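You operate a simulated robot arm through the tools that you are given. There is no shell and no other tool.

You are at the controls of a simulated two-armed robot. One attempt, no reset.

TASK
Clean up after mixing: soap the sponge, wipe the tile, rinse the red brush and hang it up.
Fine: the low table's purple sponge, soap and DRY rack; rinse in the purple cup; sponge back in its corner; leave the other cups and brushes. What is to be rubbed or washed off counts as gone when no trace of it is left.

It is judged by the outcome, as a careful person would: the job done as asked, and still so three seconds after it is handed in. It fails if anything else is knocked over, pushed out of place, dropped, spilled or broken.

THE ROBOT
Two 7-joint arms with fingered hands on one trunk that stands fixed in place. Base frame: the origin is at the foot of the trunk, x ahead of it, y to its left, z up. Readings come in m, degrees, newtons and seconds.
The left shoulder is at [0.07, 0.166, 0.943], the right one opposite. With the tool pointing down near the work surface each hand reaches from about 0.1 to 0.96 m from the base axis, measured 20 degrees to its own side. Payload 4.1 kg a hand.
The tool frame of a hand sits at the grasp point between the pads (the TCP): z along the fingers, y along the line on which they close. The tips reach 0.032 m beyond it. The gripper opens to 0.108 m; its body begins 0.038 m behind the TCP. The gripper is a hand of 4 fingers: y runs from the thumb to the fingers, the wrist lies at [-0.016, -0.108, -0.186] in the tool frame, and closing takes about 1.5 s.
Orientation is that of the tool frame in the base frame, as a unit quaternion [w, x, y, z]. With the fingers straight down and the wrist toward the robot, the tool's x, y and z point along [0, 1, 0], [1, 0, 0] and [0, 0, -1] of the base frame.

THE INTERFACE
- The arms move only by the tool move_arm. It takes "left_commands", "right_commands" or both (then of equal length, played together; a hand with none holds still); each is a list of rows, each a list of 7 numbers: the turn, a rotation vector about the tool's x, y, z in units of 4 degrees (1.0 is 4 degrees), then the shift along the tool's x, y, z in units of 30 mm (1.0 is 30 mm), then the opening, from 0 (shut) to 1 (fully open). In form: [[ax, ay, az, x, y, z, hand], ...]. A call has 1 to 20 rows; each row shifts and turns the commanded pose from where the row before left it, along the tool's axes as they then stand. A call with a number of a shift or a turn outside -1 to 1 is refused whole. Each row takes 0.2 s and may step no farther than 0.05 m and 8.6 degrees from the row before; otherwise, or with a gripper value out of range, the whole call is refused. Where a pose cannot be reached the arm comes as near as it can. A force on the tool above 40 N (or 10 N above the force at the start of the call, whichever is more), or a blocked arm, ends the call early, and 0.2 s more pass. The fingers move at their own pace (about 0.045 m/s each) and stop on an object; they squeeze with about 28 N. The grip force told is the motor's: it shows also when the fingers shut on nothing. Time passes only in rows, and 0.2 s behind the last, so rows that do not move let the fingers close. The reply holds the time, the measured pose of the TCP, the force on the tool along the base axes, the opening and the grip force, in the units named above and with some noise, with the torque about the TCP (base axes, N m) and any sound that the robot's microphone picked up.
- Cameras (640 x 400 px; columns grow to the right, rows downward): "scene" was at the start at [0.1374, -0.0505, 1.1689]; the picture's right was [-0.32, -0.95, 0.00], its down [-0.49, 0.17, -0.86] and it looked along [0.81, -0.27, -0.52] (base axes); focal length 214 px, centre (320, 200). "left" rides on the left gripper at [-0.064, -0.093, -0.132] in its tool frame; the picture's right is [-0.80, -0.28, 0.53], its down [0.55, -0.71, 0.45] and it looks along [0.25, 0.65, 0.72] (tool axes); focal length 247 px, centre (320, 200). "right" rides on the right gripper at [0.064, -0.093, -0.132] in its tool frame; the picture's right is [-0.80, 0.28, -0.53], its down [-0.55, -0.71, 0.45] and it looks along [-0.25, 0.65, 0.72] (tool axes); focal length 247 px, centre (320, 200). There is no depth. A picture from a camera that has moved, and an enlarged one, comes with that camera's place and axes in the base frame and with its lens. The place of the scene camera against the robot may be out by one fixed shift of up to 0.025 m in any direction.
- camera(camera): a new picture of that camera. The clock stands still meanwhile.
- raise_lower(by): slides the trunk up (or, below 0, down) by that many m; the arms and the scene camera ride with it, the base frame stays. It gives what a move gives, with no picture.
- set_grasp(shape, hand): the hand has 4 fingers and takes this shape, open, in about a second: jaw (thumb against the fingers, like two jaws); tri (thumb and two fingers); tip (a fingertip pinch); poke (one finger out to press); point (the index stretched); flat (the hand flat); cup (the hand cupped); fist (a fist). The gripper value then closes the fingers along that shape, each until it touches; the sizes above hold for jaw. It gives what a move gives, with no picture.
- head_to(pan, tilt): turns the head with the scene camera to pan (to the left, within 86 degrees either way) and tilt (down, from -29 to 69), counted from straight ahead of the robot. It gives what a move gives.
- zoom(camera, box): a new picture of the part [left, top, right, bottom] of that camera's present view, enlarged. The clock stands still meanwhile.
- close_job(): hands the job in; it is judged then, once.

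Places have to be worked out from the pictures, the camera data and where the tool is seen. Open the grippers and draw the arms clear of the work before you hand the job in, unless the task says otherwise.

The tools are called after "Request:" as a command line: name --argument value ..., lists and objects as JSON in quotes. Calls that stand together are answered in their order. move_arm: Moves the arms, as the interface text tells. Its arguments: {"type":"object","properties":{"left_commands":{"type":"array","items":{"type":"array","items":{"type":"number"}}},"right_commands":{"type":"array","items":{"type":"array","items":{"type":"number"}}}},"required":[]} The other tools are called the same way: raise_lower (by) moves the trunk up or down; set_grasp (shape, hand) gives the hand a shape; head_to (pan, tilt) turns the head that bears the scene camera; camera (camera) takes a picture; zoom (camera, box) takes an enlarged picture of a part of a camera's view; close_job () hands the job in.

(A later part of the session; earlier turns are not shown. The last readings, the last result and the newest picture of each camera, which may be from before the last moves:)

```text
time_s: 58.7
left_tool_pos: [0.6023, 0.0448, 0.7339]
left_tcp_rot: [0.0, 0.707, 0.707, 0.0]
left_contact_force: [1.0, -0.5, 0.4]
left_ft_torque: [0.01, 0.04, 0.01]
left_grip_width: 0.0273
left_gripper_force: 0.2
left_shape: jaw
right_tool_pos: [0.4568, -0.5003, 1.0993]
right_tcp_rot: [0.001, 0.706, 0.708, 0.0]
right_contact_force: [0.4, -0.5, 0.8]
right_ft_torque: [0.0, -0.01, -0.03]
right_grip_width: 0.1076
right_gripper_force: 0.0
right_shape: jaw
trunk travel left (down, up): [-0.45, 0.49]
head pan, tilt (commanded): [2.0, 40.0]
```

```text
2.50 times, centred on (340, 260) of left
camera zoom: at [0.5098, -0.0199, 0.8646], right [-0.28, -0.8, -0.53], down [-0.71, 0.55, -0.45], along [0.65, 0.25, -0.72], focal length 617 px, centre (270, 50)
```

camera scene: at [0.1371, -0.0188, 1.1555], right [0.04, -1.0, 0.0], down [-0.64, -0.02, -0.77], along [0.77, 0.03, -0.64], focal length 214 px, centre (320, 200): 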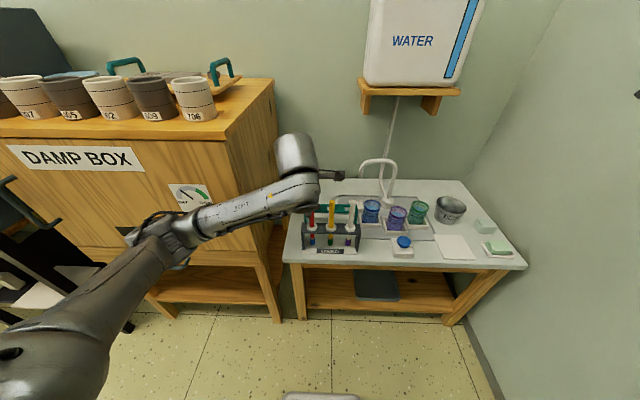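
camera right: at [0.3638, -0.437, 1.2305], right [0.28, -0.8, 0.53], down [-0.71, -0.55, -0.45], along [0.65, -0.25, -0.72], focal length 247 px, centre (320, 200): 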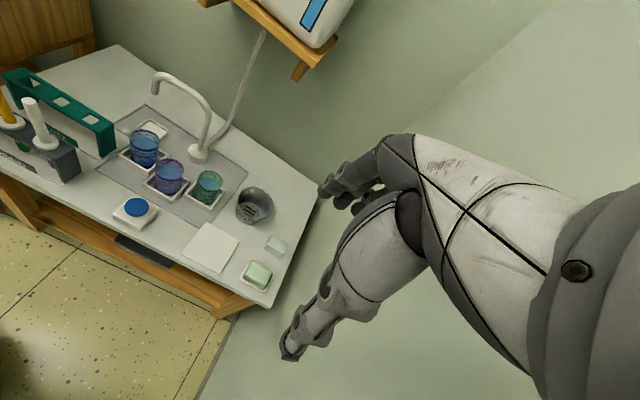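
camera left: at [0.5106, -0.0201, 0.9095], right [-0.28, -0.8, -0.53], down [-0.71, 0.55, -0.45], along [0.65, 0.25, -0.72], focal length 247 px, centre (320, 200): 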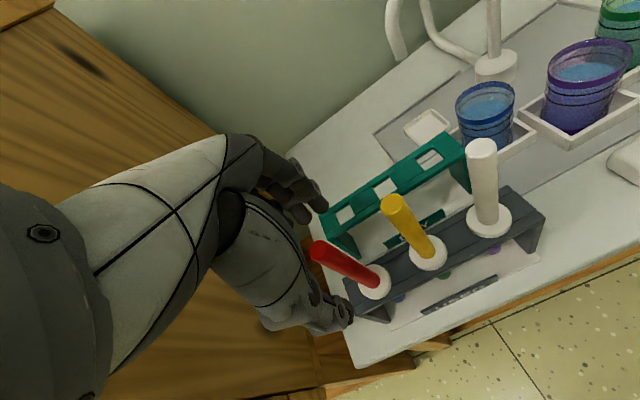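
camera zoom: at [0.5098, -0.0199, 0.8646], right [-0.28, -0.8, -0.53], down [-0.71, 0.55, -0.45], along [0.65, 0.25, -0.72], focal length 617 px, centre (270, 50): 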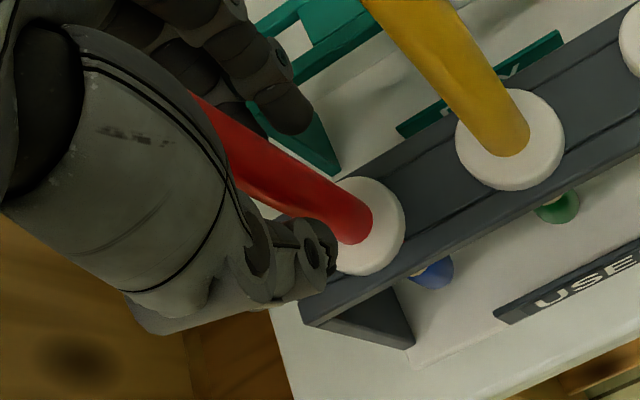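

No contact yet at 27 mm and the handle remains centred; I close fully.

Request:
move_arm --left_commands '[[0, 0, 0, 0, 0, 0, 0.2], [0, 0, 0, 0, 0, 0, 0.15], [0, 0, 0, 0, 0, 0, 0.1], [0, 0, 0, 0, 0, 0, 0], [0, 0, 0, 0, 0, 0, 0], [0, 0, 0, 0, 0, 0, 0]]'

Request:
zoom --camera "left" --box '[260, 180, 420, 340]'

Request:
zoom --camera "scene" --box '[270, 140, 370, 260]'

```text
time_s: 60.1
left_tool_pos: [0.6019, 0.0457, 0.734]
left_tcp_rot: [0.001, 0.707, 0.708, -0.001]
left_contact_force: [0.8, -0.3, 0.1]
left_ft_torque: [-0.02, 0.0, 0.03]
left_grip_width: 0.0063
left_gripper_force: 27.9
left_shape: jaw
right_tool_pos: [0.4562, -0.5003, 1.1003]
right_tcp_rot: [0.001, 0.707, 0.707, 0.0]
right_contact_force: [1.0, -0.4, -0.8]
right_ft_torque: [0.0, -0.02, 0.0]
right_grip_width: 0.1077
right_gripper_force: 0.0
right_shape: jaw
trunk travel left (down, up): [-0.45, 0.49]
head pan, tilt (commanded): [2.0, 40.0]
```

```text
2.50 times, centred on (340, 260) of left
camera zoom: at [0.5098, -0.0199, 0.8646], right [-0.28, -0.8, -0.53], down [-0.71, 0.55, -0.45], along [0.65, 0.25, -0.72], focal length 617 px, centre (270, 50)
```

zoom: 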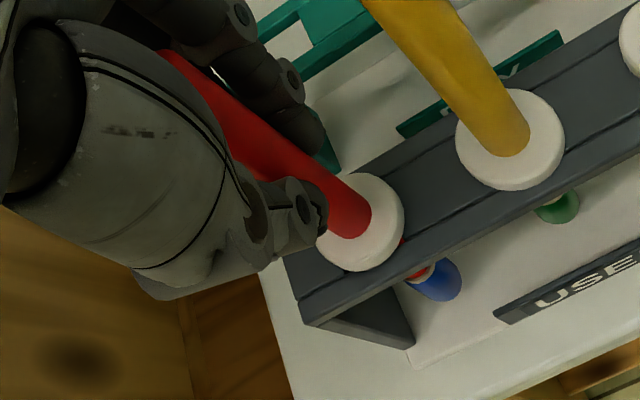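

```text
3.33 times, centred on (320, 200) of scene
camera zoom: at [0.137, -0.0189, 1.1555], right [0.04, -1.0, 0.0], down [-0.64, -0.02, -0.77], along [0.77, 0.03, -0.64], focal length 715 px, centre (320, 200)
```

zoom: 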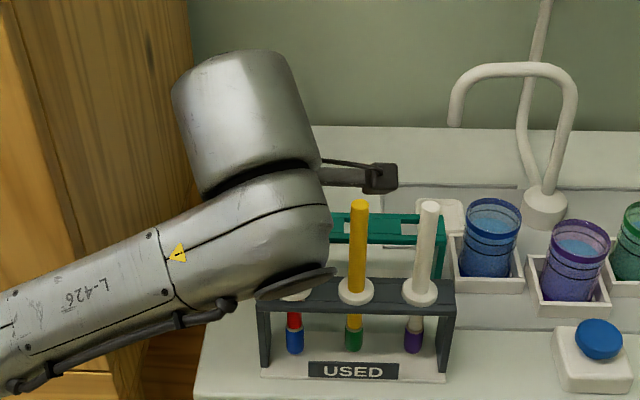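

The grip reports 6 mm with full force – the outer fingers closed past the thin handle while thumb and middle finger hold it. I lift by just 15 mm to test whether the brush comes along straight.

Request:
move_arm --left_commands '[[0, 0, 0, 0, 0, -0.15, 0], [0, 0, 0, 0, 0, -0.15, 0], [0, 0, 0, 0, 0, -0.2, 0], [0, 0, 0, 0, 0, 0, 0]]'

Request:
zoom --camera "left" --box '[260, 180, 420, 340]'

Request:
zoom --camera "scene" --box '[270, 140, 370, 260]'

```text
time_s: 61.1
left_tool_pos: [0.6024, 0.0452, 0.7483]
left_tcp_rot: [0.0, 0.706, 0.708, -0.001]
left_contact_force: [-0.3, 0.1, -0.5]
left_ft_torque: [0.0, -0.01, 0.01]
left_grip_width: 0.0059
left_gripper_force: 27.7
left_shape: jaw
right_tool_pos: [0.4564, -0.5005, 1.0991]
right_tcp_rot: [0.0, 0.707, 0.707, 0.0]
right_contact_force: [-0.3, -0.3, -0.2]
right_ft_torque: [-0.05, -0.01, -0.02]
right_grip_width: 0.1075
right_gripper_force: 0.1
right_shape: jaw
trunk travel left (down, up): [-0.45, 0.49]
head pan, tilt (commanded): [2.0, 40.0]
```

```text
2.50 times, centred on (340, 260) of left
camera zoom: at [0.5108, -0.0203, 0.8796], right [-0.28, -0.8, -0.53], down [-0.71, 0.55, -0.45], along [0.65, 0.25, -0.72], focal length 617 px, centre (270, 50)
```

zoom: 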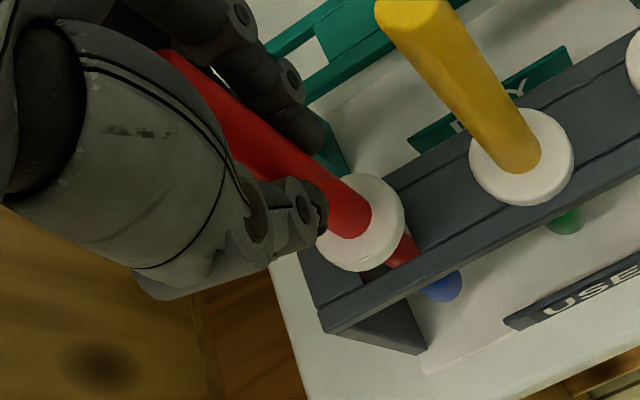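

```text
3.33 times, centred on (320, 200) of scene
camera zoom: at [0.1372, -0.0189, 1.1555], right [0.04, -1.0, 0.0], down [-0.64, -0.02, -0.77], along [0.77, 0.03, -0.64], focal length 715 px, centre (320, 200)
```

zoom: 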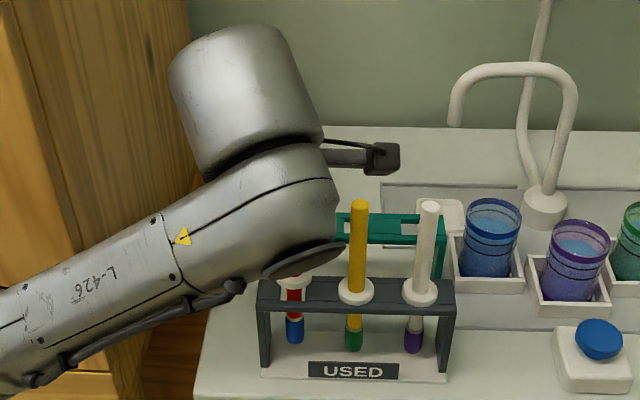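

The brush came up with the hand, straight, and the rack stayed put. I lift it fully clear (TCP z ≈ 0.86).

Request:
move_arm --left_commands '[[0, 0, 0, 0, 0, -0.3, 0], [0, 0, 0, 0, 0, -0.5, 0], [0, 0, 0, 0, 0, -0.6, 0], [0, 0, 0, 0, 0, -0.6, 0], [0, 0, 0, 0, 0, -0.6, 0], [0, 0, 0, 0, 0, -0.6, 0], [0, 0, 0, 0, 0, -0.5, 0], [0, 0, 0, 0, 0, 0, 0]]'

Request:
camera --camera "left"

Request:
zoom --camera "scene" --box '[250, 110, 370, 260]'

Request:
zoom --camera "left" --box '[280, 180, 460, 360]'

```text
time_s: 62.9
left_tool_pos: [0.6032, 0.0453, 0.8605]
left_tcp_rot: [0.0, 0.707, 0.707, 0.0]
left_contact_force: [0.8, -0.3, -0.3]
left_ft_torque: [0.03, 0.02, 0.02]
left_grip_width: 0.0061
left_gripper_force: 28.7
left_shape: jaw
right_tool_pos: [0.457, -0.5006, 1.0995]
right_tcp_rot: [0.0, 0.706, 0.708, 0.0]
right_contact_force: [-0.1, -0.4, 0.3]
right_ft_torque: [0.0, 0.01, 0.01]
right_grip_width: 0.1076
right_gripper_force: 0.2
right_shape: jaw
trunk travel left (down, up): [-0.45, 0.49]
head pan, tilt (commanded): [2.0, 40.0]
```

```text
taken
camera left: at [0.5096, -0.0201, 0.9916], right [-0.28, -0.8, -0.53], down [-0.71, 0.55, -0.45], along [0.65, 0.25, -0.72], focal length 247 px, centre (320, 200)
```

left: 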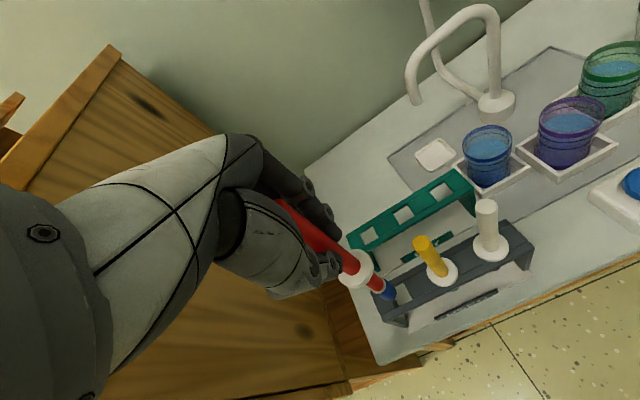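

```text
2.67 times, centred on (310, 185) of scene
camera zoom: at [0.1373, -0.0189, 1.1554], right [0.04, -1.0, 0.0], down [-0.64, -0.02, -0.77], along [0.77, 0.03, -0.64], focal length 572 px, centre (347, 240)
```

zoom: 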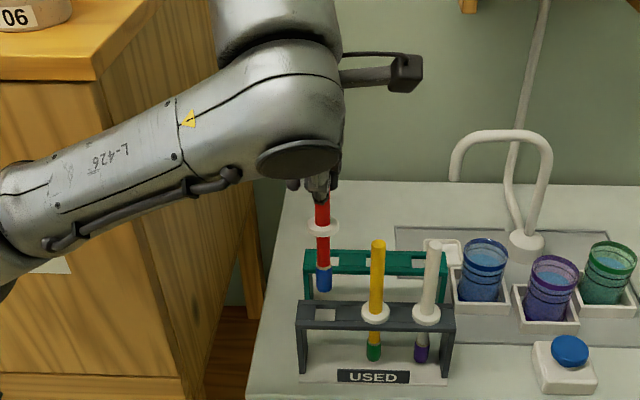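

```text
2.22 times, centred on (370, 270) of left
camera zoom: at [0.5096, -0.0201, 0.9916], right [-0.28, -0.8, -0.53], down [-0.71, 0.55, -0.45], along [0.65, 0.25, -0.72], focal length 549 px, centre (209, 44)
```

zoom: 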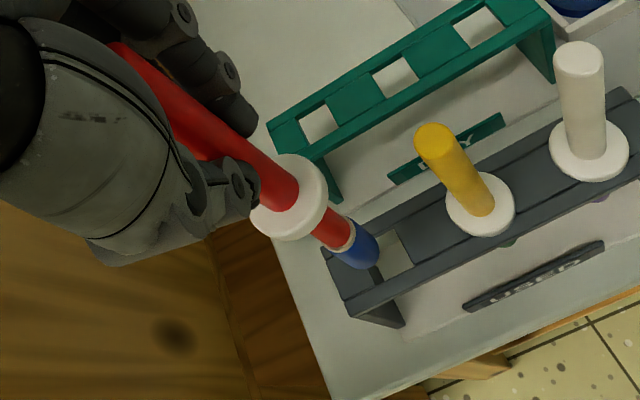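

The brush is out and hangs from the grip with a slight tilt (its tip about 1 cm toward the robot). I carry it over the DRY rack line and then along above the cups to the purple cup, tip at z ≈ 0.70, above everything on the way.

Request:
move_arm --left_commands '[[0, 0, 0, 0, 0.4, 0, 0], [0, 0, 0, 0, 0.6, 0, 0], [0, 0, 0, 0, 0.75, 0, 0], [0, 0, 0, 0, 0.75, 0, 0], [0, 0, 0, 0, 0.7, 0, 0], [0, 0, 0, -0.4, 0, 0, 0], [0, 0, 0, -0.75, 0, 0, 0], [0, 0, 0, -0.75, 0, 0, 0], [0, 0, 0, -0.75, 0, 0, 0], [0, 0, 0, -0.75, 0, 0, 0], [0, 0, 0, -0.75, 0, 0, 0], [0, 0, 0, -0.75, 0, 0, 0], [0, 0, 0, -0.75, 0, 0, 0], [0, 0, 0, -0.75, 0, 0, 0], [0, 0, 0, -0.75, 0, 0, 0], [0, 0, 0, -0.75, 0, 0, 0], [0, 0, 0, -0.75, 0, 0, 0], [0, 0, 0, -0.75, 0, 0, 0], [0, 0, 0, 0, 0, 0, 0]]'

Request:
camera --camera "left"

Request:
camera --camera "right"

Request:
camera --camera "scene"

```text
time_s: 66.9
left_tool_pos: [0.6988, -0.2365, 0.8587]
left_tcp_rot: [0.0, 0.707, 0.707, 0.0]
left_contact_force: [-1.0, 0.3, -0.5]
left_ft_torque: [0.01, 0.01, -0.02]
left_grip_width: 0.0065
left_gripper_force: 27.7
left_shape: jaw
right_tool_pos: [0.4571, -0.5006, 1.0988]
right_tcp_rot: [0.0, 0.706, 0.708, -0.001]
right_contact_force: [-0.8, -0.2, 0.0]
right_ft_torque: [-0.01, -0.01, -0.02]
right_grip_width: 0.1078
right_gripper_force: 0.0
right_shape: jaw
trunk travel left (down, up): [-0.45, 0.49]
head pan, tilt (commanded): [2.0, 40.0]
```

```text
taken
camera left: at [0.6063, -0.3017, 0.9892], right [-0.28, -0.8, -0.53], down [-0.71, 0.55, -0.45], along [0.65, 0.25, -0.72], focal length 247 px, centre (320, 200)
```

left: 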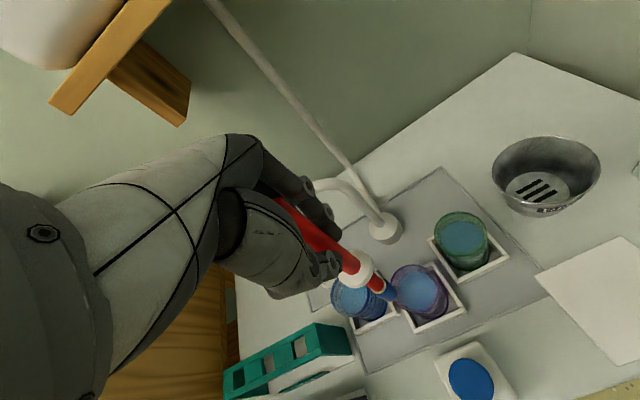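

```text
taken
camera right: at [0.3641, -0.4366, 1.2305], right [0.28, -0.8, 0.53], down [-0.71, -0.55, -0.45], along [0.65, -0.25, -0.72], focal length 247 px, centre (320, 200)
```

right: 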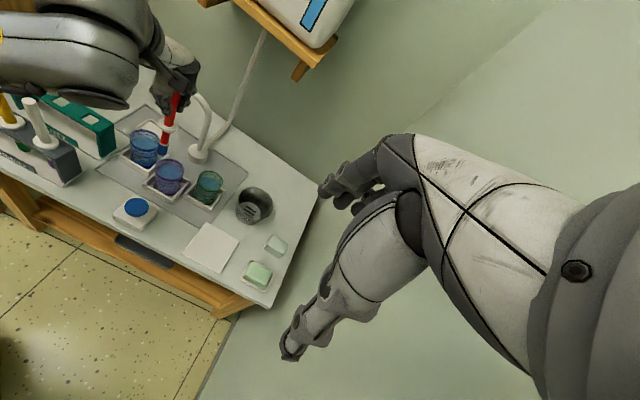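

```text
taken
camera scene: at [0.1374, -0.0186, 1.1554], right [0.04, -1.0, 0.0], down [-0.64, -0.02, -0.77], along [0.77, 0.03, -0.64], focal length 214 px, centre (320, 200)
```

scene: 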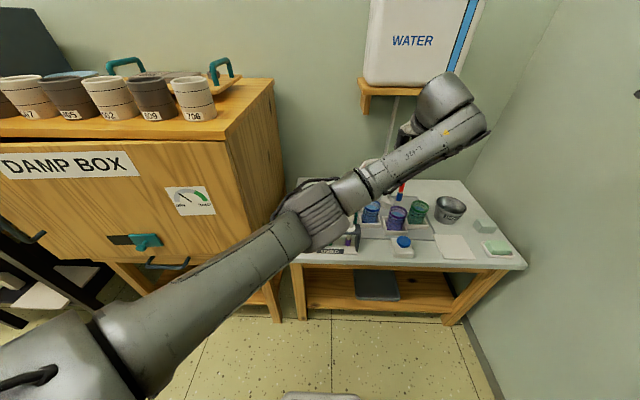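

Now above the blue/purple cups. I zoom with both hand cameras to locate the brush tip and the purple cup.

Request:
zoom --camera "left" --box '[300, 200, 500, 360]'

Request:
zoom --camera "right" --box '[110, 80, 240, 220]'

Request:
zoom --camera "scene" --box '[340, 160, 440, 250]'

```text
2.50 times, centred on (400, 280) of left
camera zoom: at [0.6063, -0.3017, 0.9892], right [-0.28, -0.8, -0.53], down [-0.71, 0.55, -0.45], along [0.65, 0.25, -0.72], focal length 617 px, centre (120, 0)
```

zoom: 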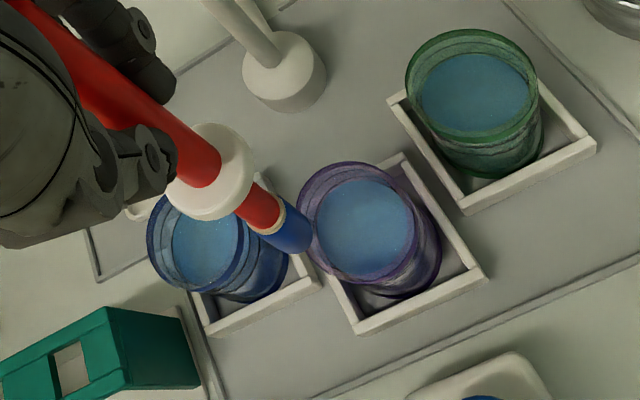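

```text
2.86 times, centred on (175, 150) of right
camera zoom: at [0.3641, -0.4366, 1.2305], right [0.28, -0.8, 0.53], down [-0.71, -0.55, -0.45], along [0.65, -0.25, -0.72], focal length 706 px, centre (734, 343)
```

zoom: 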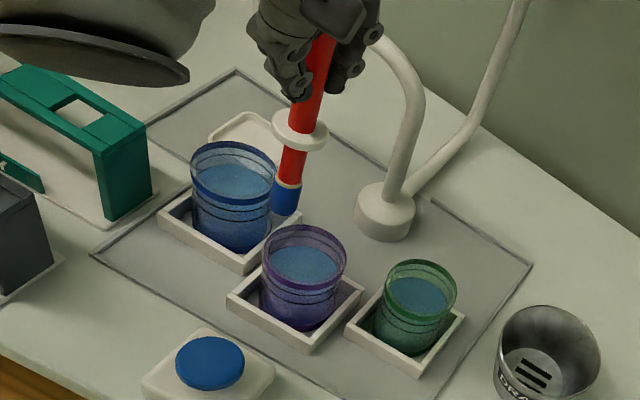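

```text
4.44 times, centred on (390, 205) of scene
camera zoom: at [0.1374, -0.0186, 1.1554], right [0.04, -1.0, 0.0], down [-0.64, -0.02, -0.77], along [0.77, 0.03, -0.64], focal length 953 px, centre (9, 178)
```

zoom: 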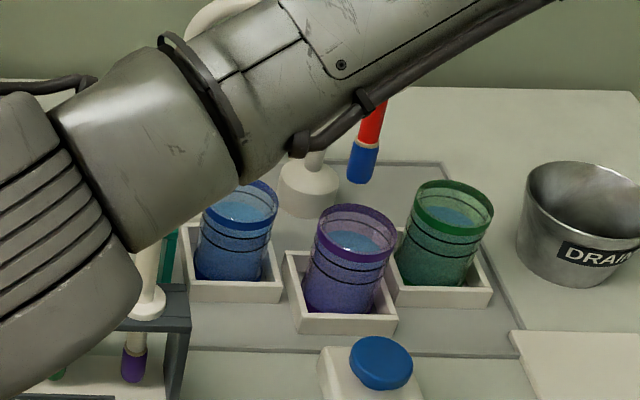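

Triangulating: brush collar ≈ (0.691, −0.244, 0.80), tip ≈ (0.679, −0.245, 0.72), so it leans about 9° with its tip toward the robot. Purple cup centre ≈ (0.696, −0.259), rim ≈ 0.648. I turn the hand 9° about tool x to set the brush upright and shift over the cup.

Request:
move_arm --left_commands '[[-0.75, 0, 0, 0, 0, 0, 0], [-0.75, 0, 0, 0, 0, 0, 0], [-0.75, 0, 0, 0, 0, 0, 0], [0, 0, 0, -0.3, 0, 0, 0], [0, 0, 0, -0.3, 0, 0, 0], [0, 0, 0, 0, 0, 0, 0]]'

Request:
zoom --camera "left" --box '[300, 200, 500, 360]'

Request:
zoom --camera "right" --box '[110, 80, 240, 220]'

Request:
zoom --camera "scene" --box '[340, 160, 440, 250]'

```text
time_s: 68.3
left_tool_pos: [0.6992, -0.2541, 0.8603]
left_tcp_rot: [0.056, 0.705, 0.705, 0.055]
left_contact_force: [-0.8, 0.2, -0.1]
left_ft_torque: [-0.03, -0.03, 0.05]
left_grip_width: 0.0062
left_gripper_force: 28.1
left_shape: jaw
right_tool_pos: [0.4565, -0.5, 1.0991]
right_tcp_rot: [0.0, 0.706, 0.708, 0.0]
right_contact_force: [-0.5, 0.3, 0.6]
right_ft_torque: [0.01, -0.05, -0.03]
right_grip_width: 0.1077
right_gripper_force: 0.0
right_shape: jaw
trunk travel left (down, up): [-0.45, 0.49]
head pan, tilt (commanded): [2.0, 40.0]
```

```text
2.50 times, centred on (400, 280) of left
camera zoom: at [0.5875, -0.3201, 0.9745], right [-0.2, -0.8, -0.57], down [-0.63, 0.55, -0.55], along [0.75, 0.25, -0.61], focal length 617 px, centre (120, 0)
```

zoom: 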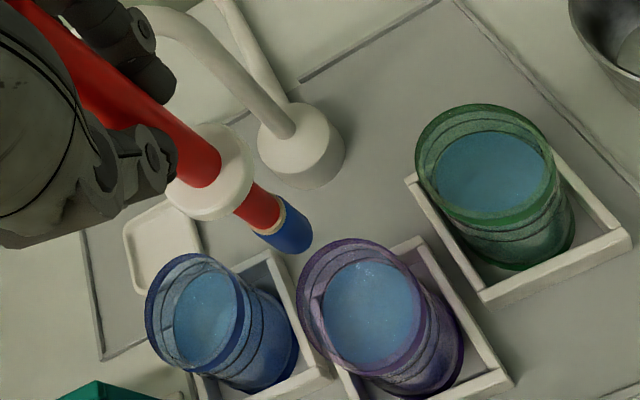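

```text
2.86 times, centred on (175, 150) of right
camera zoom: at [0.3639, -0.437, 1.2305], right [0.28, -0.8, 0.53], down [-0.71, -0.55, -0.45], along [0.65, -0.25, -0.72], focal length 706 px, centre (734, 343)
```

zoom: 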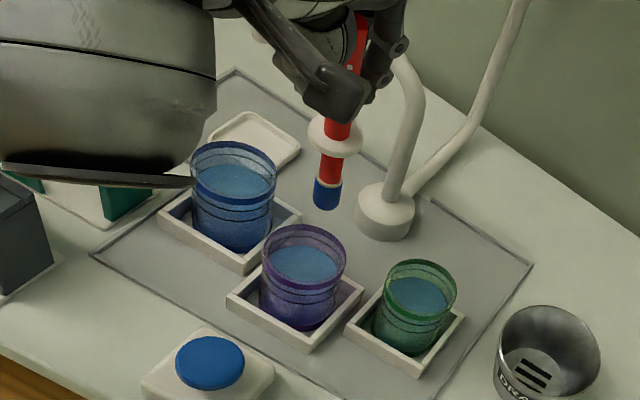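

```text
4.44 times, centred on (390, 205) of scene
camera zoom: at [0.1372, -0.0189, 1.1555], right [0.04, -1.0, 0.0], down [-0.64, -0.02, -0.77], along [0.77, 0.03, -0.64], focal length 953 px, centre (9, 178)
```

zoom: 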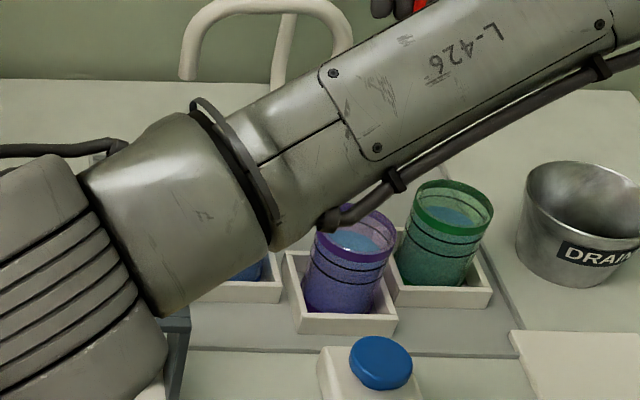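

The brush is now upright at about (0.699, −0.2635), tip at z ≈ 0.725, nearly over the cup centre. I lower until the tip is just above the rim and check.

Request:
move_arm --left_commands '[[0, 0, 0, 0.05, -0.08, 0.49, 0], [0, 0, 0, 0.05, -0.08, 0.49, 0], [0, 0, 0, 0, -0.08, 0.49, 0], [0, 0, 0, 0, -0.07, 0.45, 0], [0, 0, 0, 0, 0, 0, 0]]'

Request:
zoom --camera "left" --box '[300, 200, 500, 360]'

Request:
zoom --camera "right" --box '[110, 80, 240, 220]'

Request:
camera --camera "scene"

```text
time_s: 69.5
left_tool_pos: [0.7032, -0.2456, 0.8066]
left_tcp_rot: [0.056, 0.701, 0.709, 0.058]
left_contact_force: [0.1, 0.8, -0.1]
left_ft_torque: [0.0, -0.01, 0.01]
left_grip_width: 0.0061
left_gripper_force: 28.0
left_shape: jaw
right_tool_pos: [0.4564, -0.5008, 1.0997]
right_tcp_rot: [-0.001, 0.706, 0.708, 0.0]
right_contact_force: [0.4, 0.3, -0.5]
right_ft_torque: [0.0, 0.03, 0.0]
right_grip_width: 0.108
right_gripper_force: 0.1
right_shape: jaw
trunk travel left (down, up): [-0.45, 0.49]
head pan, tilt (commanded): [2.0, 40.0]
```

```text
2.50 times, centred on (400, 280) of left
camera zoom: at [0.5922, -0.312, 0.9198], right [-0.18, -0.8, -0.57], down [-0.63, 0.54, -0.56], along [0.75, 0.26, -0.6], focal length 617 px, centre (120, 0)
```

zoom: 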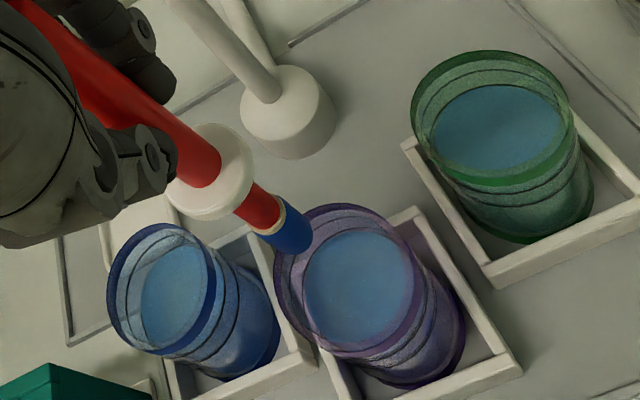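

```text
2.86 times, centred on (175, 150) of right
camera zoom: at [0.3638, -0.4373, 1.2304], right [0.28, -0.8, 0.53], down [-0.71, -0.55, -0.45], along [0.65, -0.25, -0.72], focal length 706 px, centre (734, 343)
```

zoom: 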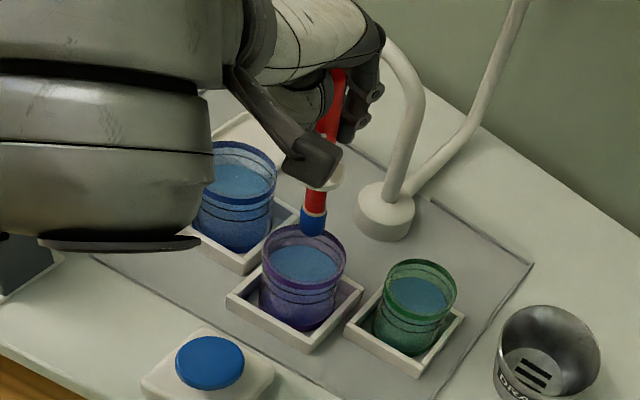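

```text
taken
camera scene: at [0.1371, -0.0191, 1.1555], right [0.04, -1.0, 0.0], down [-0.64, -0.02, -0.77], along [0.77, 0.03, -0.64], focal length 214 px, centre (320, 200)
```

scene: 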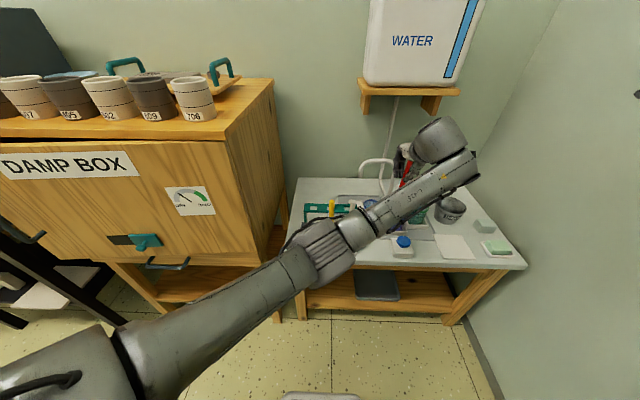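

The pose is a few millimetres and a degree off the command (y −0.2456 rather than −0.251). I hold still to see whether that settles.

Request:
move_arm --left_commands '[[0, 0, 0, 0, 0, 0, 0], [0, 0, 0, 0, 0, 0, 0]]'

Request:
zoom --camera "scene" --box '[270, 150, 420, 290]'

Request:
camera --camera "right"

```text
time_s: 70.1
left_tool_pos: [0.7048, -0.2451, 0.8047]
left_tcp_rot: [0.054, 0.701, 0.709, 0.058]
left_contact_force: [-0.1, 0.2, -0.6]
left_ft_torque: [-0.04, 0.0, 0.04]
left_grip_width: 0.0062
left_gripper_force: 28.2
left_shape: jaw
right_tool_pos: [0.4562, -0.4998, 1.0991]
right_tcp_rot: [0.0, 0.706, 0.708, 0.0]
right_contact_force: [0.6, 0.2, 0.2]
right_ft_torque: [0.01, 0.02, 0.01]
right_grip_width: 0.1077
right_gripper_force: 0.1
right_shape: jaw
trunk travel left (down, up): [-0.45, 0.49]
head pan, tilt (commanded): [2.0, 40.0]
```

```text
2.86 times, centred on (345, 220) of scene
camera zoom: at [0.1372, -0.019, 1.1555], right [0.04, -1.0, 0.0], down [-0.64, -0.02, -0.77], along [0.77, 0.03, -0.64], focal length 613 px, centre (249, 143)
```

zoom: 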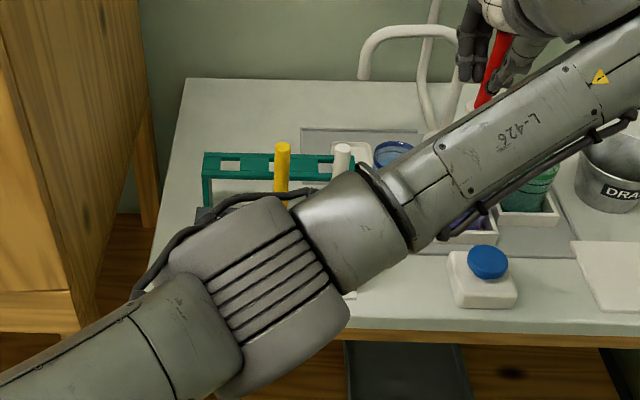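

```text
taken
camera right: at [0.3639, -0.4371, 1.2304], right [0.28, -0.8, 0.53], down [-0.71, -0.55, -0.45], along [0.65, -0.25, -0.72], focal length 247 px, centre (320, 200)
```

right: 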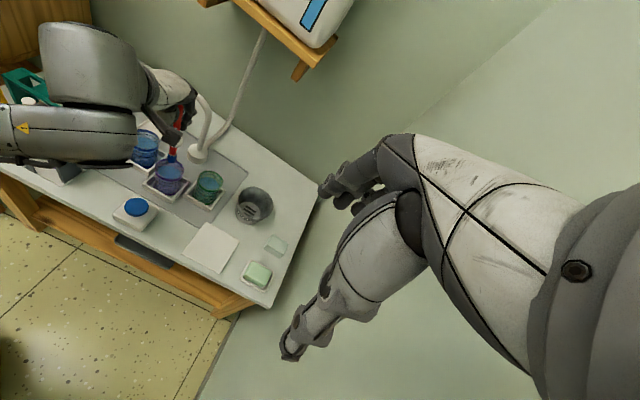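

The left arm seems to be at a joint limit: its elbow hangs low so the wrist must bend too far. I raise the trunk by 0.2 m (the hand goes straight up with it), which lifts the elbow, and then lower the hand again.

Request:
raise_lower --by 0.1

Request:
raise_lower --by 0.1

Request:
camera --camera "scene"

Request:
camera --camera "left"

Request:
camera --camera "right"

```text
time_s: 71.4
left_tool_pos: [0.7041, -0.244, 0.9024]
left_tcp_rot: [0.056, 0.701, 0.709, 0.058]
left_contact_force: [-0.3, -1.2, 0.3]
left_ft_torque: [-0.02, 0.0, -0.03]
left_grip_width: 0.0062
left_gripper_force: 28.2
left_shape: jaw
right_tool_pos: [0.4567, -0.5015, 1.1987]
right_tcp_rot: [-0.001, 0.707, 0.708, 0.0]
right_contact_force: [-0.1, 0.2, -0.5]
right_ft_torque: [0.03, -0.01, 0.01]
right_grip_width: 0.108
right_gripper_force: 0.0
right_shape: jaw
trunk travel left (down, up): [-0.55, 0.39]
head pan, tilt (commanded): [2.0, 40.0]
```

```text
time_s: 72.8
left_tool_pos: [0.705, -0.2446, 1.0032]
left_tcp_rot: [0.055, 0.702, 0.708, 0.059]
left_contact_force: [0.3, -0.4, -0.7]
left_ft_torque: [-0.01, 0.04, -0.01]
left_grip_width: 0.006
left_gripper_force: 28.0
left_shape: jaw
right_tool_pos: [0.4564, -0.5013, 1.2999]
right_tcp_rot: [0.0, 0.706, 0.708, 0.0]
right_contact_force: [0.3, -0.6, 0.2]
right_ft_torque: [-0.01, -0.02, 0.02]
right_grip_width: 0.1075
right_gripper_force: 0.0
right_shape: jaw
trunk travel left (down, up): [-0.65, 0.29]
head pan, tilt (commanded): [2.0, 40.0]
```

```text
taken
camera scene: at [0.1374, -0.0193, 1.3554], right [0.04, -1.0, 0.0], down [-0.64, -0.02, -0.77], along [0.77, 0.03, -0.64], focal length 214 px, centre (320, 200)
```

scene: 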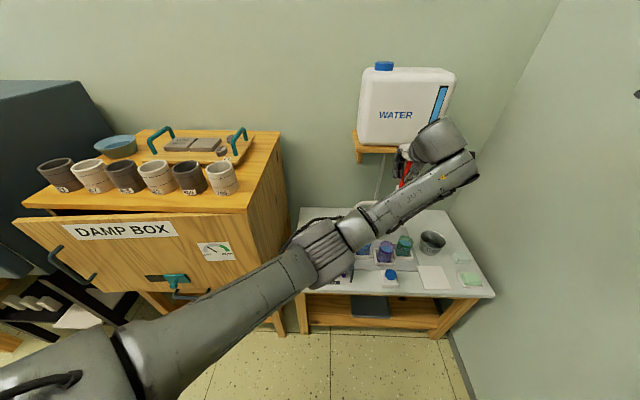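

```text
taken
camera left: at [0.5929, -0.3116, 1.1177], right [-0.19, -0.8, -0.57], down [-0.63, 0.54, -0.55], along [0.75, 0.26, -0.6], focal length 247 px, centre (320, 200)
```

left: 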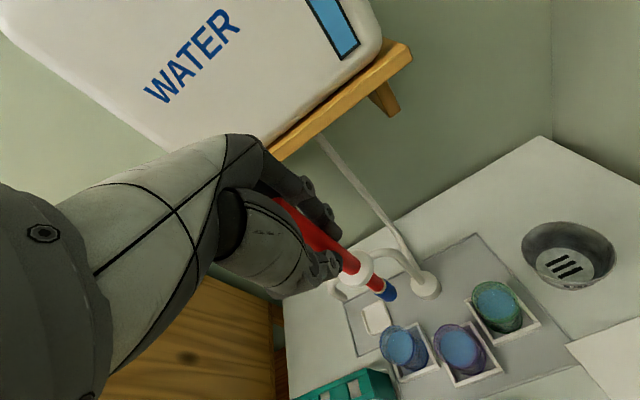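

```text
taken
camera right: at [0.3642, -0.4374, 1.4302], right [0.28, -0.8, 0.53], down [-0.71, -0.55, -0.45], along [0.65, -0.25, -0.72], focal length 247 px, centre (320, 200)
```

right: 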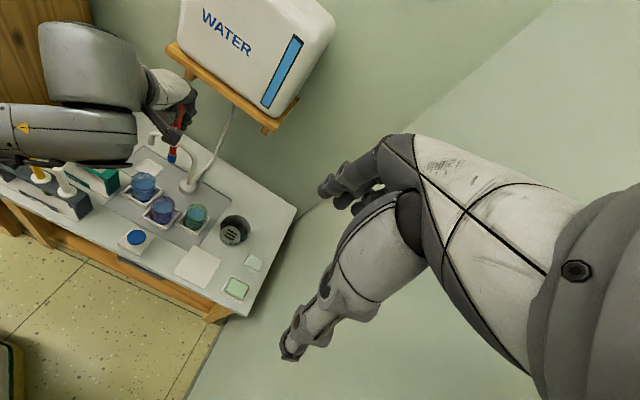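

The hand rose without touching anything. Now I bring it back down in stages while watching whether it tracks the command.

Request:
move_arm --left_commands '[[0, 0, 0, 0, -0.07, 0.46, 0], [0, 0, 0, 0, -0.104, 0.659, 0], [0, 0, 0, 0, -0.104, 0.659, 0], [0, 0, 0, 0, -0.104, 0.659, 0], [0, 0, 0, 0, -0.104, 0.659, 0], [0, 0, 0, 0, 0, 0, 0]]'

Request:
camera --camera "scene"

```text
time_s: 74.4
left_tool_pos: [0.7343, -0.2107, 0.9174]
left_tcp_rot: [0.057, 0.684, 0.723, 0.077]
left_contact_force: [0.2, 0.5, 0.6]
left_ft_torque: [0.03, -0.05, -0.01]
left_grip_width: 0.0059
left_gripper_force: 28.0
left_shape: jaw
right_tool_pos: [0.4572, -0.5009, 1.299]
right_tcp_rot: [-0.001, 0.707, 0.707, 0.0]
right_contact_force: [-0.2, 0.1, -0.5]
right_ft_torque: [-0.01, 0.0, -0.01]
right_grip_width: 0.1079
right_gripper_force: 0.1
right_shape: jaw
trunk travel left (down, up): [-0.65, 0.29]
head pan, tilt (commanded): [2.0, 40.0]
stopped in row 6 (left hand): the arm was blocked; the commanded pose is now the measured one
```

```text
taken
camera scene: at [0.1375, -0.0188, 1.3554], right [0.04, -1.0, 0.0], down [-0.64, -0.02, -0.77], along [0.77, 0.03, -0.64], focal length 214 px, centre (320, 200)
```

scene: 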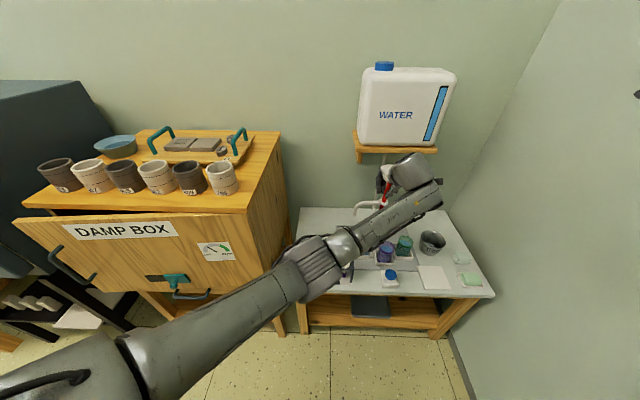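

Raising was the wrong way: the limit comes when the hand is low relative to the shoulder in this cross-body place. I first lift the hand, undo the yaw and drift, and then I'll lower the trunk instead, so the hand is high relative to the shoulder as it was when tracking was exact.

Request:
move_arm --left_commands '[[0, 0, 0, 0, 0.13, -0.82, 0], [0, 0, 0, 0, 0.13, -0.82, 0], [0.117, -0.12, 0.186, -0.342, -0.215, -0.456, 0], [0.117, -0.12, 0.186, -0.342, -0.215, -0.456, 0], [0.117, -0.12, 0.186, -0.342, -0.215, -0.456, 0], [0.117, -0.12, 0.186, -0.342, -0.215, -0.456, 0], [0, 0, 0, 0, 0, 0, 0]]'

Request:
camera --camera "left"

```text
time_s: 76.0
left_tool_pos: [0.7093, -0.242, 1.0179]
left_tcp_rot: [0.056, 0.697, 0.713, 0.06]
left_contact_force: [0.5, 1.1, -0.1]
left_ft_torque: [0.02, -0.01, 0.0]
left_grip_width: 0.0063
left_gripper_force: 27.6
left_shape: jaw
right_tool_pos: [0.4578, -0.4997, 1.2983]
right_tcp_rot: [0.0, 0.706, 0.708, 0.0]
right_contact_force: [-1.0, 0.3, -0.8]
right_ft_torque: [-0.01, 0.02, 0.0]
right_grip_width: 0.1079
right_gripper_force: 0.0
right_shape: jaw
trunk travel left (down, up): [-0.65, 0.29]
head pan, tilt (commanded): [2.0, 40.0]
```

```text
taken
camera left: at [0.5984, -0.3094, 1.1318], right [-0.18, -0.8, -0.58], down [-0.64, 0.54, -0.55], along [0.75, 0.27, -0.6], focal length 247 px, centre (320, 200)
```

left: 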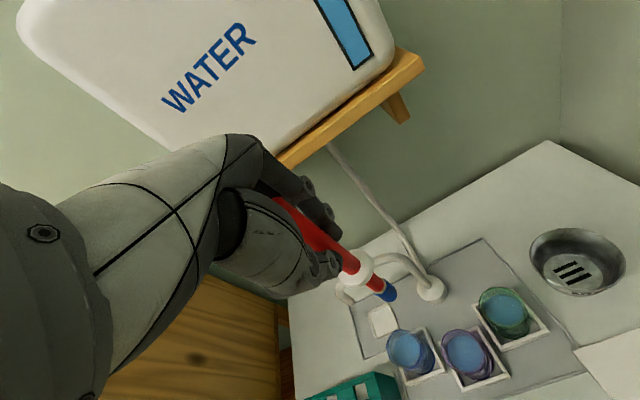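

Almost restored. Now I lower the trunk by 0.1 (tip stays near z 0.78, above everything).

Request:
raise_lower --by -0.1

Request:
move_arm --left_commands '[[0, 0, 0, 0, 0.104, -0.659, 0], [0, 0, 0, 0, 0.104, -0.659, 0], [0, 0, 0, 0, 0.104, -0.659, 0], [0, 0, 0, 0, 0.104, -0.659, 0], [0, 0, 0, 0, 0.104, -0.659, 0], [0, 0, 0, 0, 0, 0, 0]]'

Request:
raise_lower --by -0.1

```text
time_s: 77.3
left_tool_pos: [0.7102, -0.2415, 0.9209]
left_tcp_rot: [0.056, 0.697, 0.712, 0.06]
left_contact_force: [0.1, -0.4, -0.6]
left_ft_torque: [-0.02, -0.02, 0.03]
left_grip_width: 0.0061
left_gripper_force: 27.9
left_shape: jaw
right_tool_pos: [0.4564, -0.5005, 1.1993]
right_tcp_rot: [0.0, 0.707, 0.707, 0.0]
right_contact_force: [-0.7, 0.9, 0.4]
right_ft_torque: [0.0, 0.01, 0.02]
right_grip_width: 0.1078
right_gripper_force: 0.0
right_shape: jaw
trunk travel left (down, up): [-0.55, 0.39]
head pan, tilt (commanded): [2.0, 40.0]
```

```text
time_s: 78.7
left_tool_pos: [0.7033, -0.2487, 1.0185]
left_tcp_rot: [0.055, 0.7, 0.71, 0.053]
left_contact_force: [-0.1, -0.3, 0.5]
left_ft_torque: [-0.01, 0.01, 0.01]
left_grip_width: 0.006
left_gripper_force: 28.3
left_shape: jaw
right_tool_pos: [0.4561, -0.4999, 1.1981]
right_tcp_rot: [0.0, 0.707, 0.708, 0.0]
right_contact_force: [0.1, 0.0, -0.7]
right_ft_torque: [-0.03, 0.01, 0.03]
right_grip_width: 0.108
right_gripper_force: 0.0
right_shape: jaw
trunk travel left (down, up): [-0.55, 0.39]
head pan, tilt (commanded): [2.0, 40.0]
```

```text
time_s: 80.0
left_tool_pos: [0.7025, -0.2488, 0.9207]
left_tcp_rot: [0.057, 0.701, 0.708, 0.055]
left_contact_force: [-0.5, -0.4, 0.1]
left_ft_torque: [0.02, -0.02, -0.01]
left_grip_width: 0.0061
left_gripper_force: 28.1
left_shape: jaw
right_tool_pos: [0.4561, -0.5003, 1.0992]
right_tcp_rot: [0.0, 0.707, 0.707, 0.001]
right_contact_force: [0.0, 0.1, -0.4]
right_ft_torque: [0.01, 0.01, -0.02]
right_grip_width: 0.1079
right_gripper_force: 0.0
right_shape: jaw
trunk travel left (down, up): [-0.45, 0.49]
head pan, tilt (commanded): [2.0, 40.0]
```

Tracking is nearly exact again. I lift the hand 0.1 more and lower the trunk 0.16, to end at TCP z ≈ 0.86 with the shoulder lower.

Request:
move_arm --left_commands '[[0, 0, 0, 0, 0.104, -0.659, 0], [0, 0, 0, 0, 0.104, -0.659, 0], [0, 0, 0, 0, 0.104, -0.659, 0], [0, 0, 0, 0, 0.104, -0.659, 0], [0, 0, 0, 0, 0.104, -0.659, 0], [0, 0, 0, 0, 0, 0, 0]]'

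Request:
raise_lower --by -0.16

Request:
camera --camera "scene"

Request:
camera --camera "left"

Request:
camera --camera "right"

```text
time_s: 81.4
left_tool_pos: [0.7106, -0.2396, 1.0105]
left_tcp_rot: [0.051, 0.697, 0.713, 0.049]
left_contact_force: [0.4, -0.3, 0.1]
left_ft_torque: [-0.03, -0.03, -0.02]
left_grip_width: 0.0059
left_gripper_force: 28.3
left_shape: jaw
right_tool_pos: [0.4569, -0.5, 1.099]
right_tcp_rot: [-0.001, 0.707, 0.708, 0.0]
right_contact_force: [0.4, -0.5, 0.2]
right_ft_torque: [0.01, 0.0, 0.0]
right_grip_width: 0.1078
right_gripper_force: 0.1
right_shape: jaw
trunk travel left (down, up): [-0.45, 0.49]
head pan, tilt (commanded): [2.0, 40.0]
```

```text
time_s: 83.2
left_tool_pos: [0.7104, -0.2386, 0.8597]
left_tcp_rot: [0.057, 0.696, 0.714, 0.05]
left_contact_force: [0.3, -1.0, 0.2]
left_ft_torque: [0.04, 0.02, 0.01]
left_grip_width: 0.0061
left_gripper_force: 27.5
left_shape: jaw
right_tool_pos: [0.4567, -0.5008, 0.9387]
right_tcp_rot: [0.001, 0.706, 0.708, 0.001]
right_contact_force: [0.4, 0.4, -0.4]
right_ft_torque: [0.01, 0.01, -0.01]
right_grip_width: 0.1082
right_gripper_force: 0.1
right_shape: jaw
trunk travel left (down, up): [-0.29, 0.65]
head pan, tilt (commanded): [2.0, 40.0]
```

```text
taken
camera scene: at [0.1369, -0.0189, 0.9956], right [0.04, -1.0, 0.0], down [-0.64, -0.02, -0.77], along [0.77, 0.03, -0.64], focal length 214 px, centre (320, 200)
```

scene: 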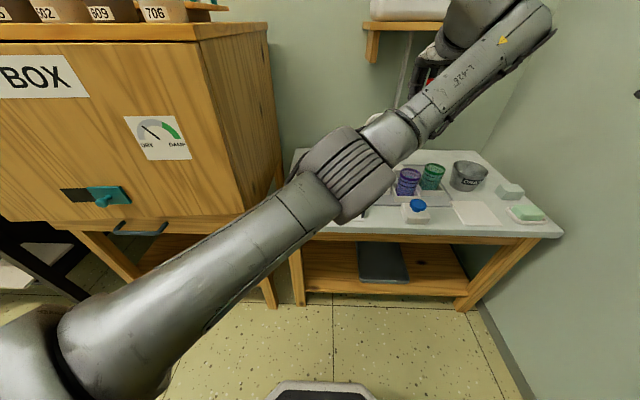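

```text
taken
camera left: at [0.6006, -0.3052, 0.9758], right [-0.18, -0.81, -0.56], down [-0.64, 0.53, -0.56], along [0.74, 0.26, -0.62], focal length 247 px, centre (320, 200)
```

left: 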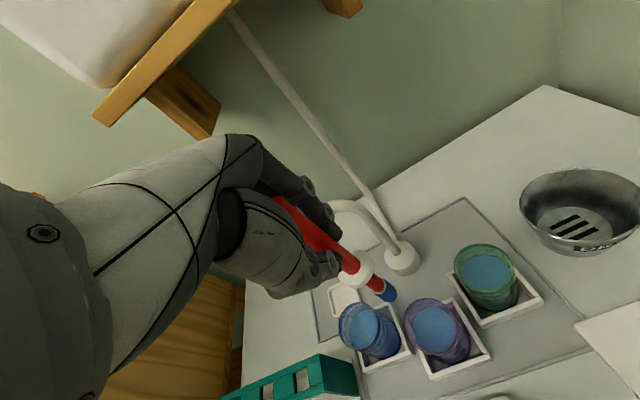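

```text
taken
camera right: at [0.3636, -0.437, 1.0706], right [0.28, -0.8, 0.53], down [-0.71, -0.55, -0.45], along [0.65, -0.25, -0.72], focal length 247 px, centre (320, 200)
```

right: 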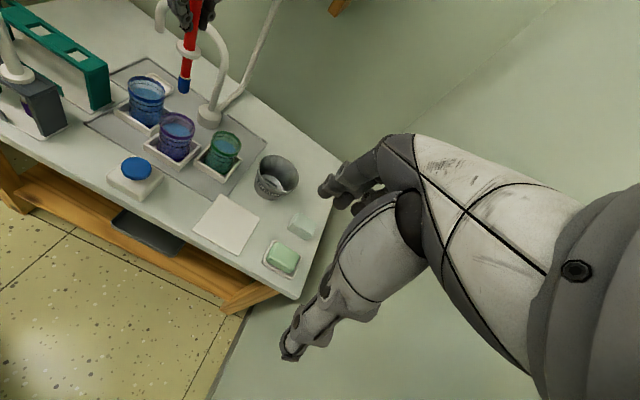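

The arm is exact only in a band of height relative to the shoulder, and with the trunk 0.16 lower that band now matches the dipping height. I lower 4 cm and check that it converges.

Request:
move_arm --left_commands '[[0, 0, 0, 0, -0.08, 0.5, 0], [0, 0, 0, 0, -0.08, 0.5, 0], [0, 0, 0, 0, -0.05, 0.33, 0], [0, 0, 0, 0, 0, 0, 0]]'

Request:
camera --camera "left"

Request:
zoom --camera "right" --box '[100, 0, 280, 200]'

```text
time_s: 84.5
left_tool_pos: [0.7152, -0.2337, 0.8231]
left_tcp_rot: [0.059, 0.692, 0.717, 0.053]
left_contact_force: [1.1, 1.0, 0.1]
left_ft_torque: [-0.01, 0.02, 0.0]
left_grip_width: 0.006
left_gripper_force: 28.6
left_shape: jaw
right_tool_pos: [0.4565, -0.4993, 0.9393]
right_tcp_rot: [-0.001, 0.707, 0.708, -0.001]
right_contact_force: [-0.4, -1.0, -0.2]
right_ft_torque: [-0.02, 0.01, -0.03]
right_grip_width: 0.1079
right_gripper_force: 0.2
right_shape: jaw
trunk travel left (down, up): [-0.29, 0.65]
head pan, tilt (commanded): [2.0, 40.0]
stopped in row 4 (left hand): the arm was blocked; the commanded pose is now the measured one
```

```text
taken
camera left: at [0.6043, -0.3015, 0.9396], right [-0.17, -0.81, -0.56], down [-0.64, 0.52, -0.56], along [0.75, 0.27, -0.61], focal length 247 px, centre (320, 200)
```

left: 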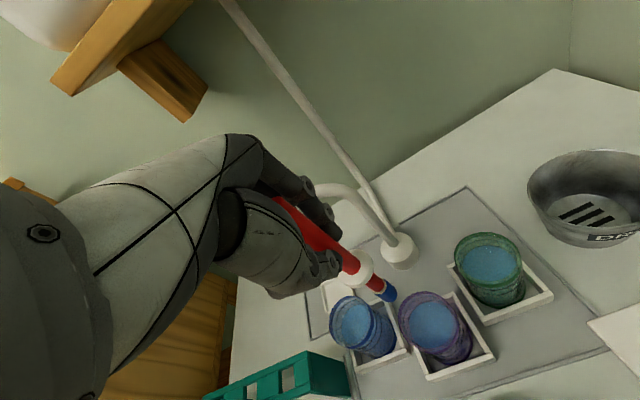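

```text
2.00 times, centred on (190, 100) of right
camera zoom: at [0.3642, -0.4367, 1.0705], right [0.28, -0.8, 0.53], down [-0.71, -0.55, -0.45], along [0.65, -0.25, -0.72], focal length 494 px, centre (580, 400)
```

zoom: 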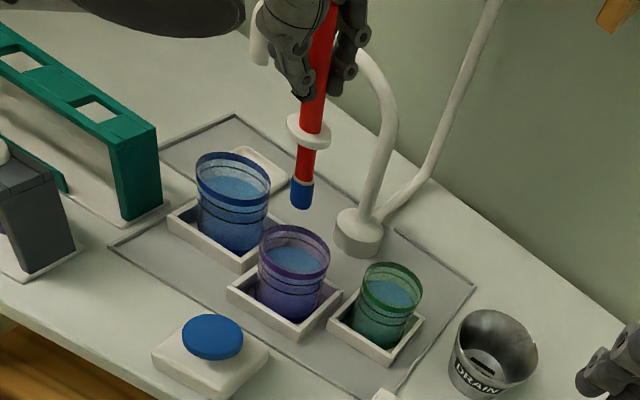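

It is still blocked, so the posture itself is bad: the hand points straight ahead while the forearm comes from the left. I turn the hand clockwise about the vertical (toward the forearm's heading), in place and with a little lift, and see whether it tracks.

Request:
move_arm --left_commands '[[0, 0, 0, 0, 0.08, -0.5, 0], [0, 0, 0, 0, 0.08, -0.5, 0], [0.01, -0.158, 0.986, 0, 0, 0, 0], [0.01, -0.158, 0.986, 0, 0, 0, 0], [0.01, -0.158, 0.986, 0, 0, 0, 0], [0, 0, 0, 0, 0, 0, 0]]'

Request:
camera --camera "scene"

```text
time_s: 85.8
left_tool_pos: [0.7105, -0.2405, 0.8553]
left_tcp_rot: [0.065, 0.767, 0.637, 0.047]
left_contact_force: [0.4, 0.2, -0.9]
left_ft_torque: [0.0, 0.01, -0.01]
left_grip_width: 0.0062
left_gripper_force: 28.1
left_shape: jaw
right_tool_pos: [0.457, -0.5006, 0.9385]
right_tcp_rot: [-0.001, 0.707, 0.708, 0.0]
right_contact_force: [-0.4, 0.2, 0.4]
right_ft_torque: [0.0, -0.03, 0.0]
right_grip_width: 0.1081
right_gripper_force: 0.1
right_shape: jaw
trunk travel left (down, up): [-0.29, 0.65]
head pan, tilt (commanded): [2.0, 40.0]
```

```text
taken
camera scene: at [0.1371, -0.0191, 0.9955], right [0.04, -1.0, 0.0], down [-0.64, -0.02, -0.77], along [0.77, 0.03, -0.64], focal length 214 px, centre (320, 200)
```

scene: 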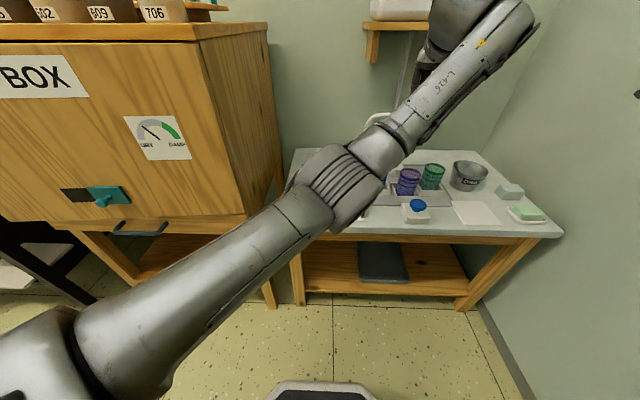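

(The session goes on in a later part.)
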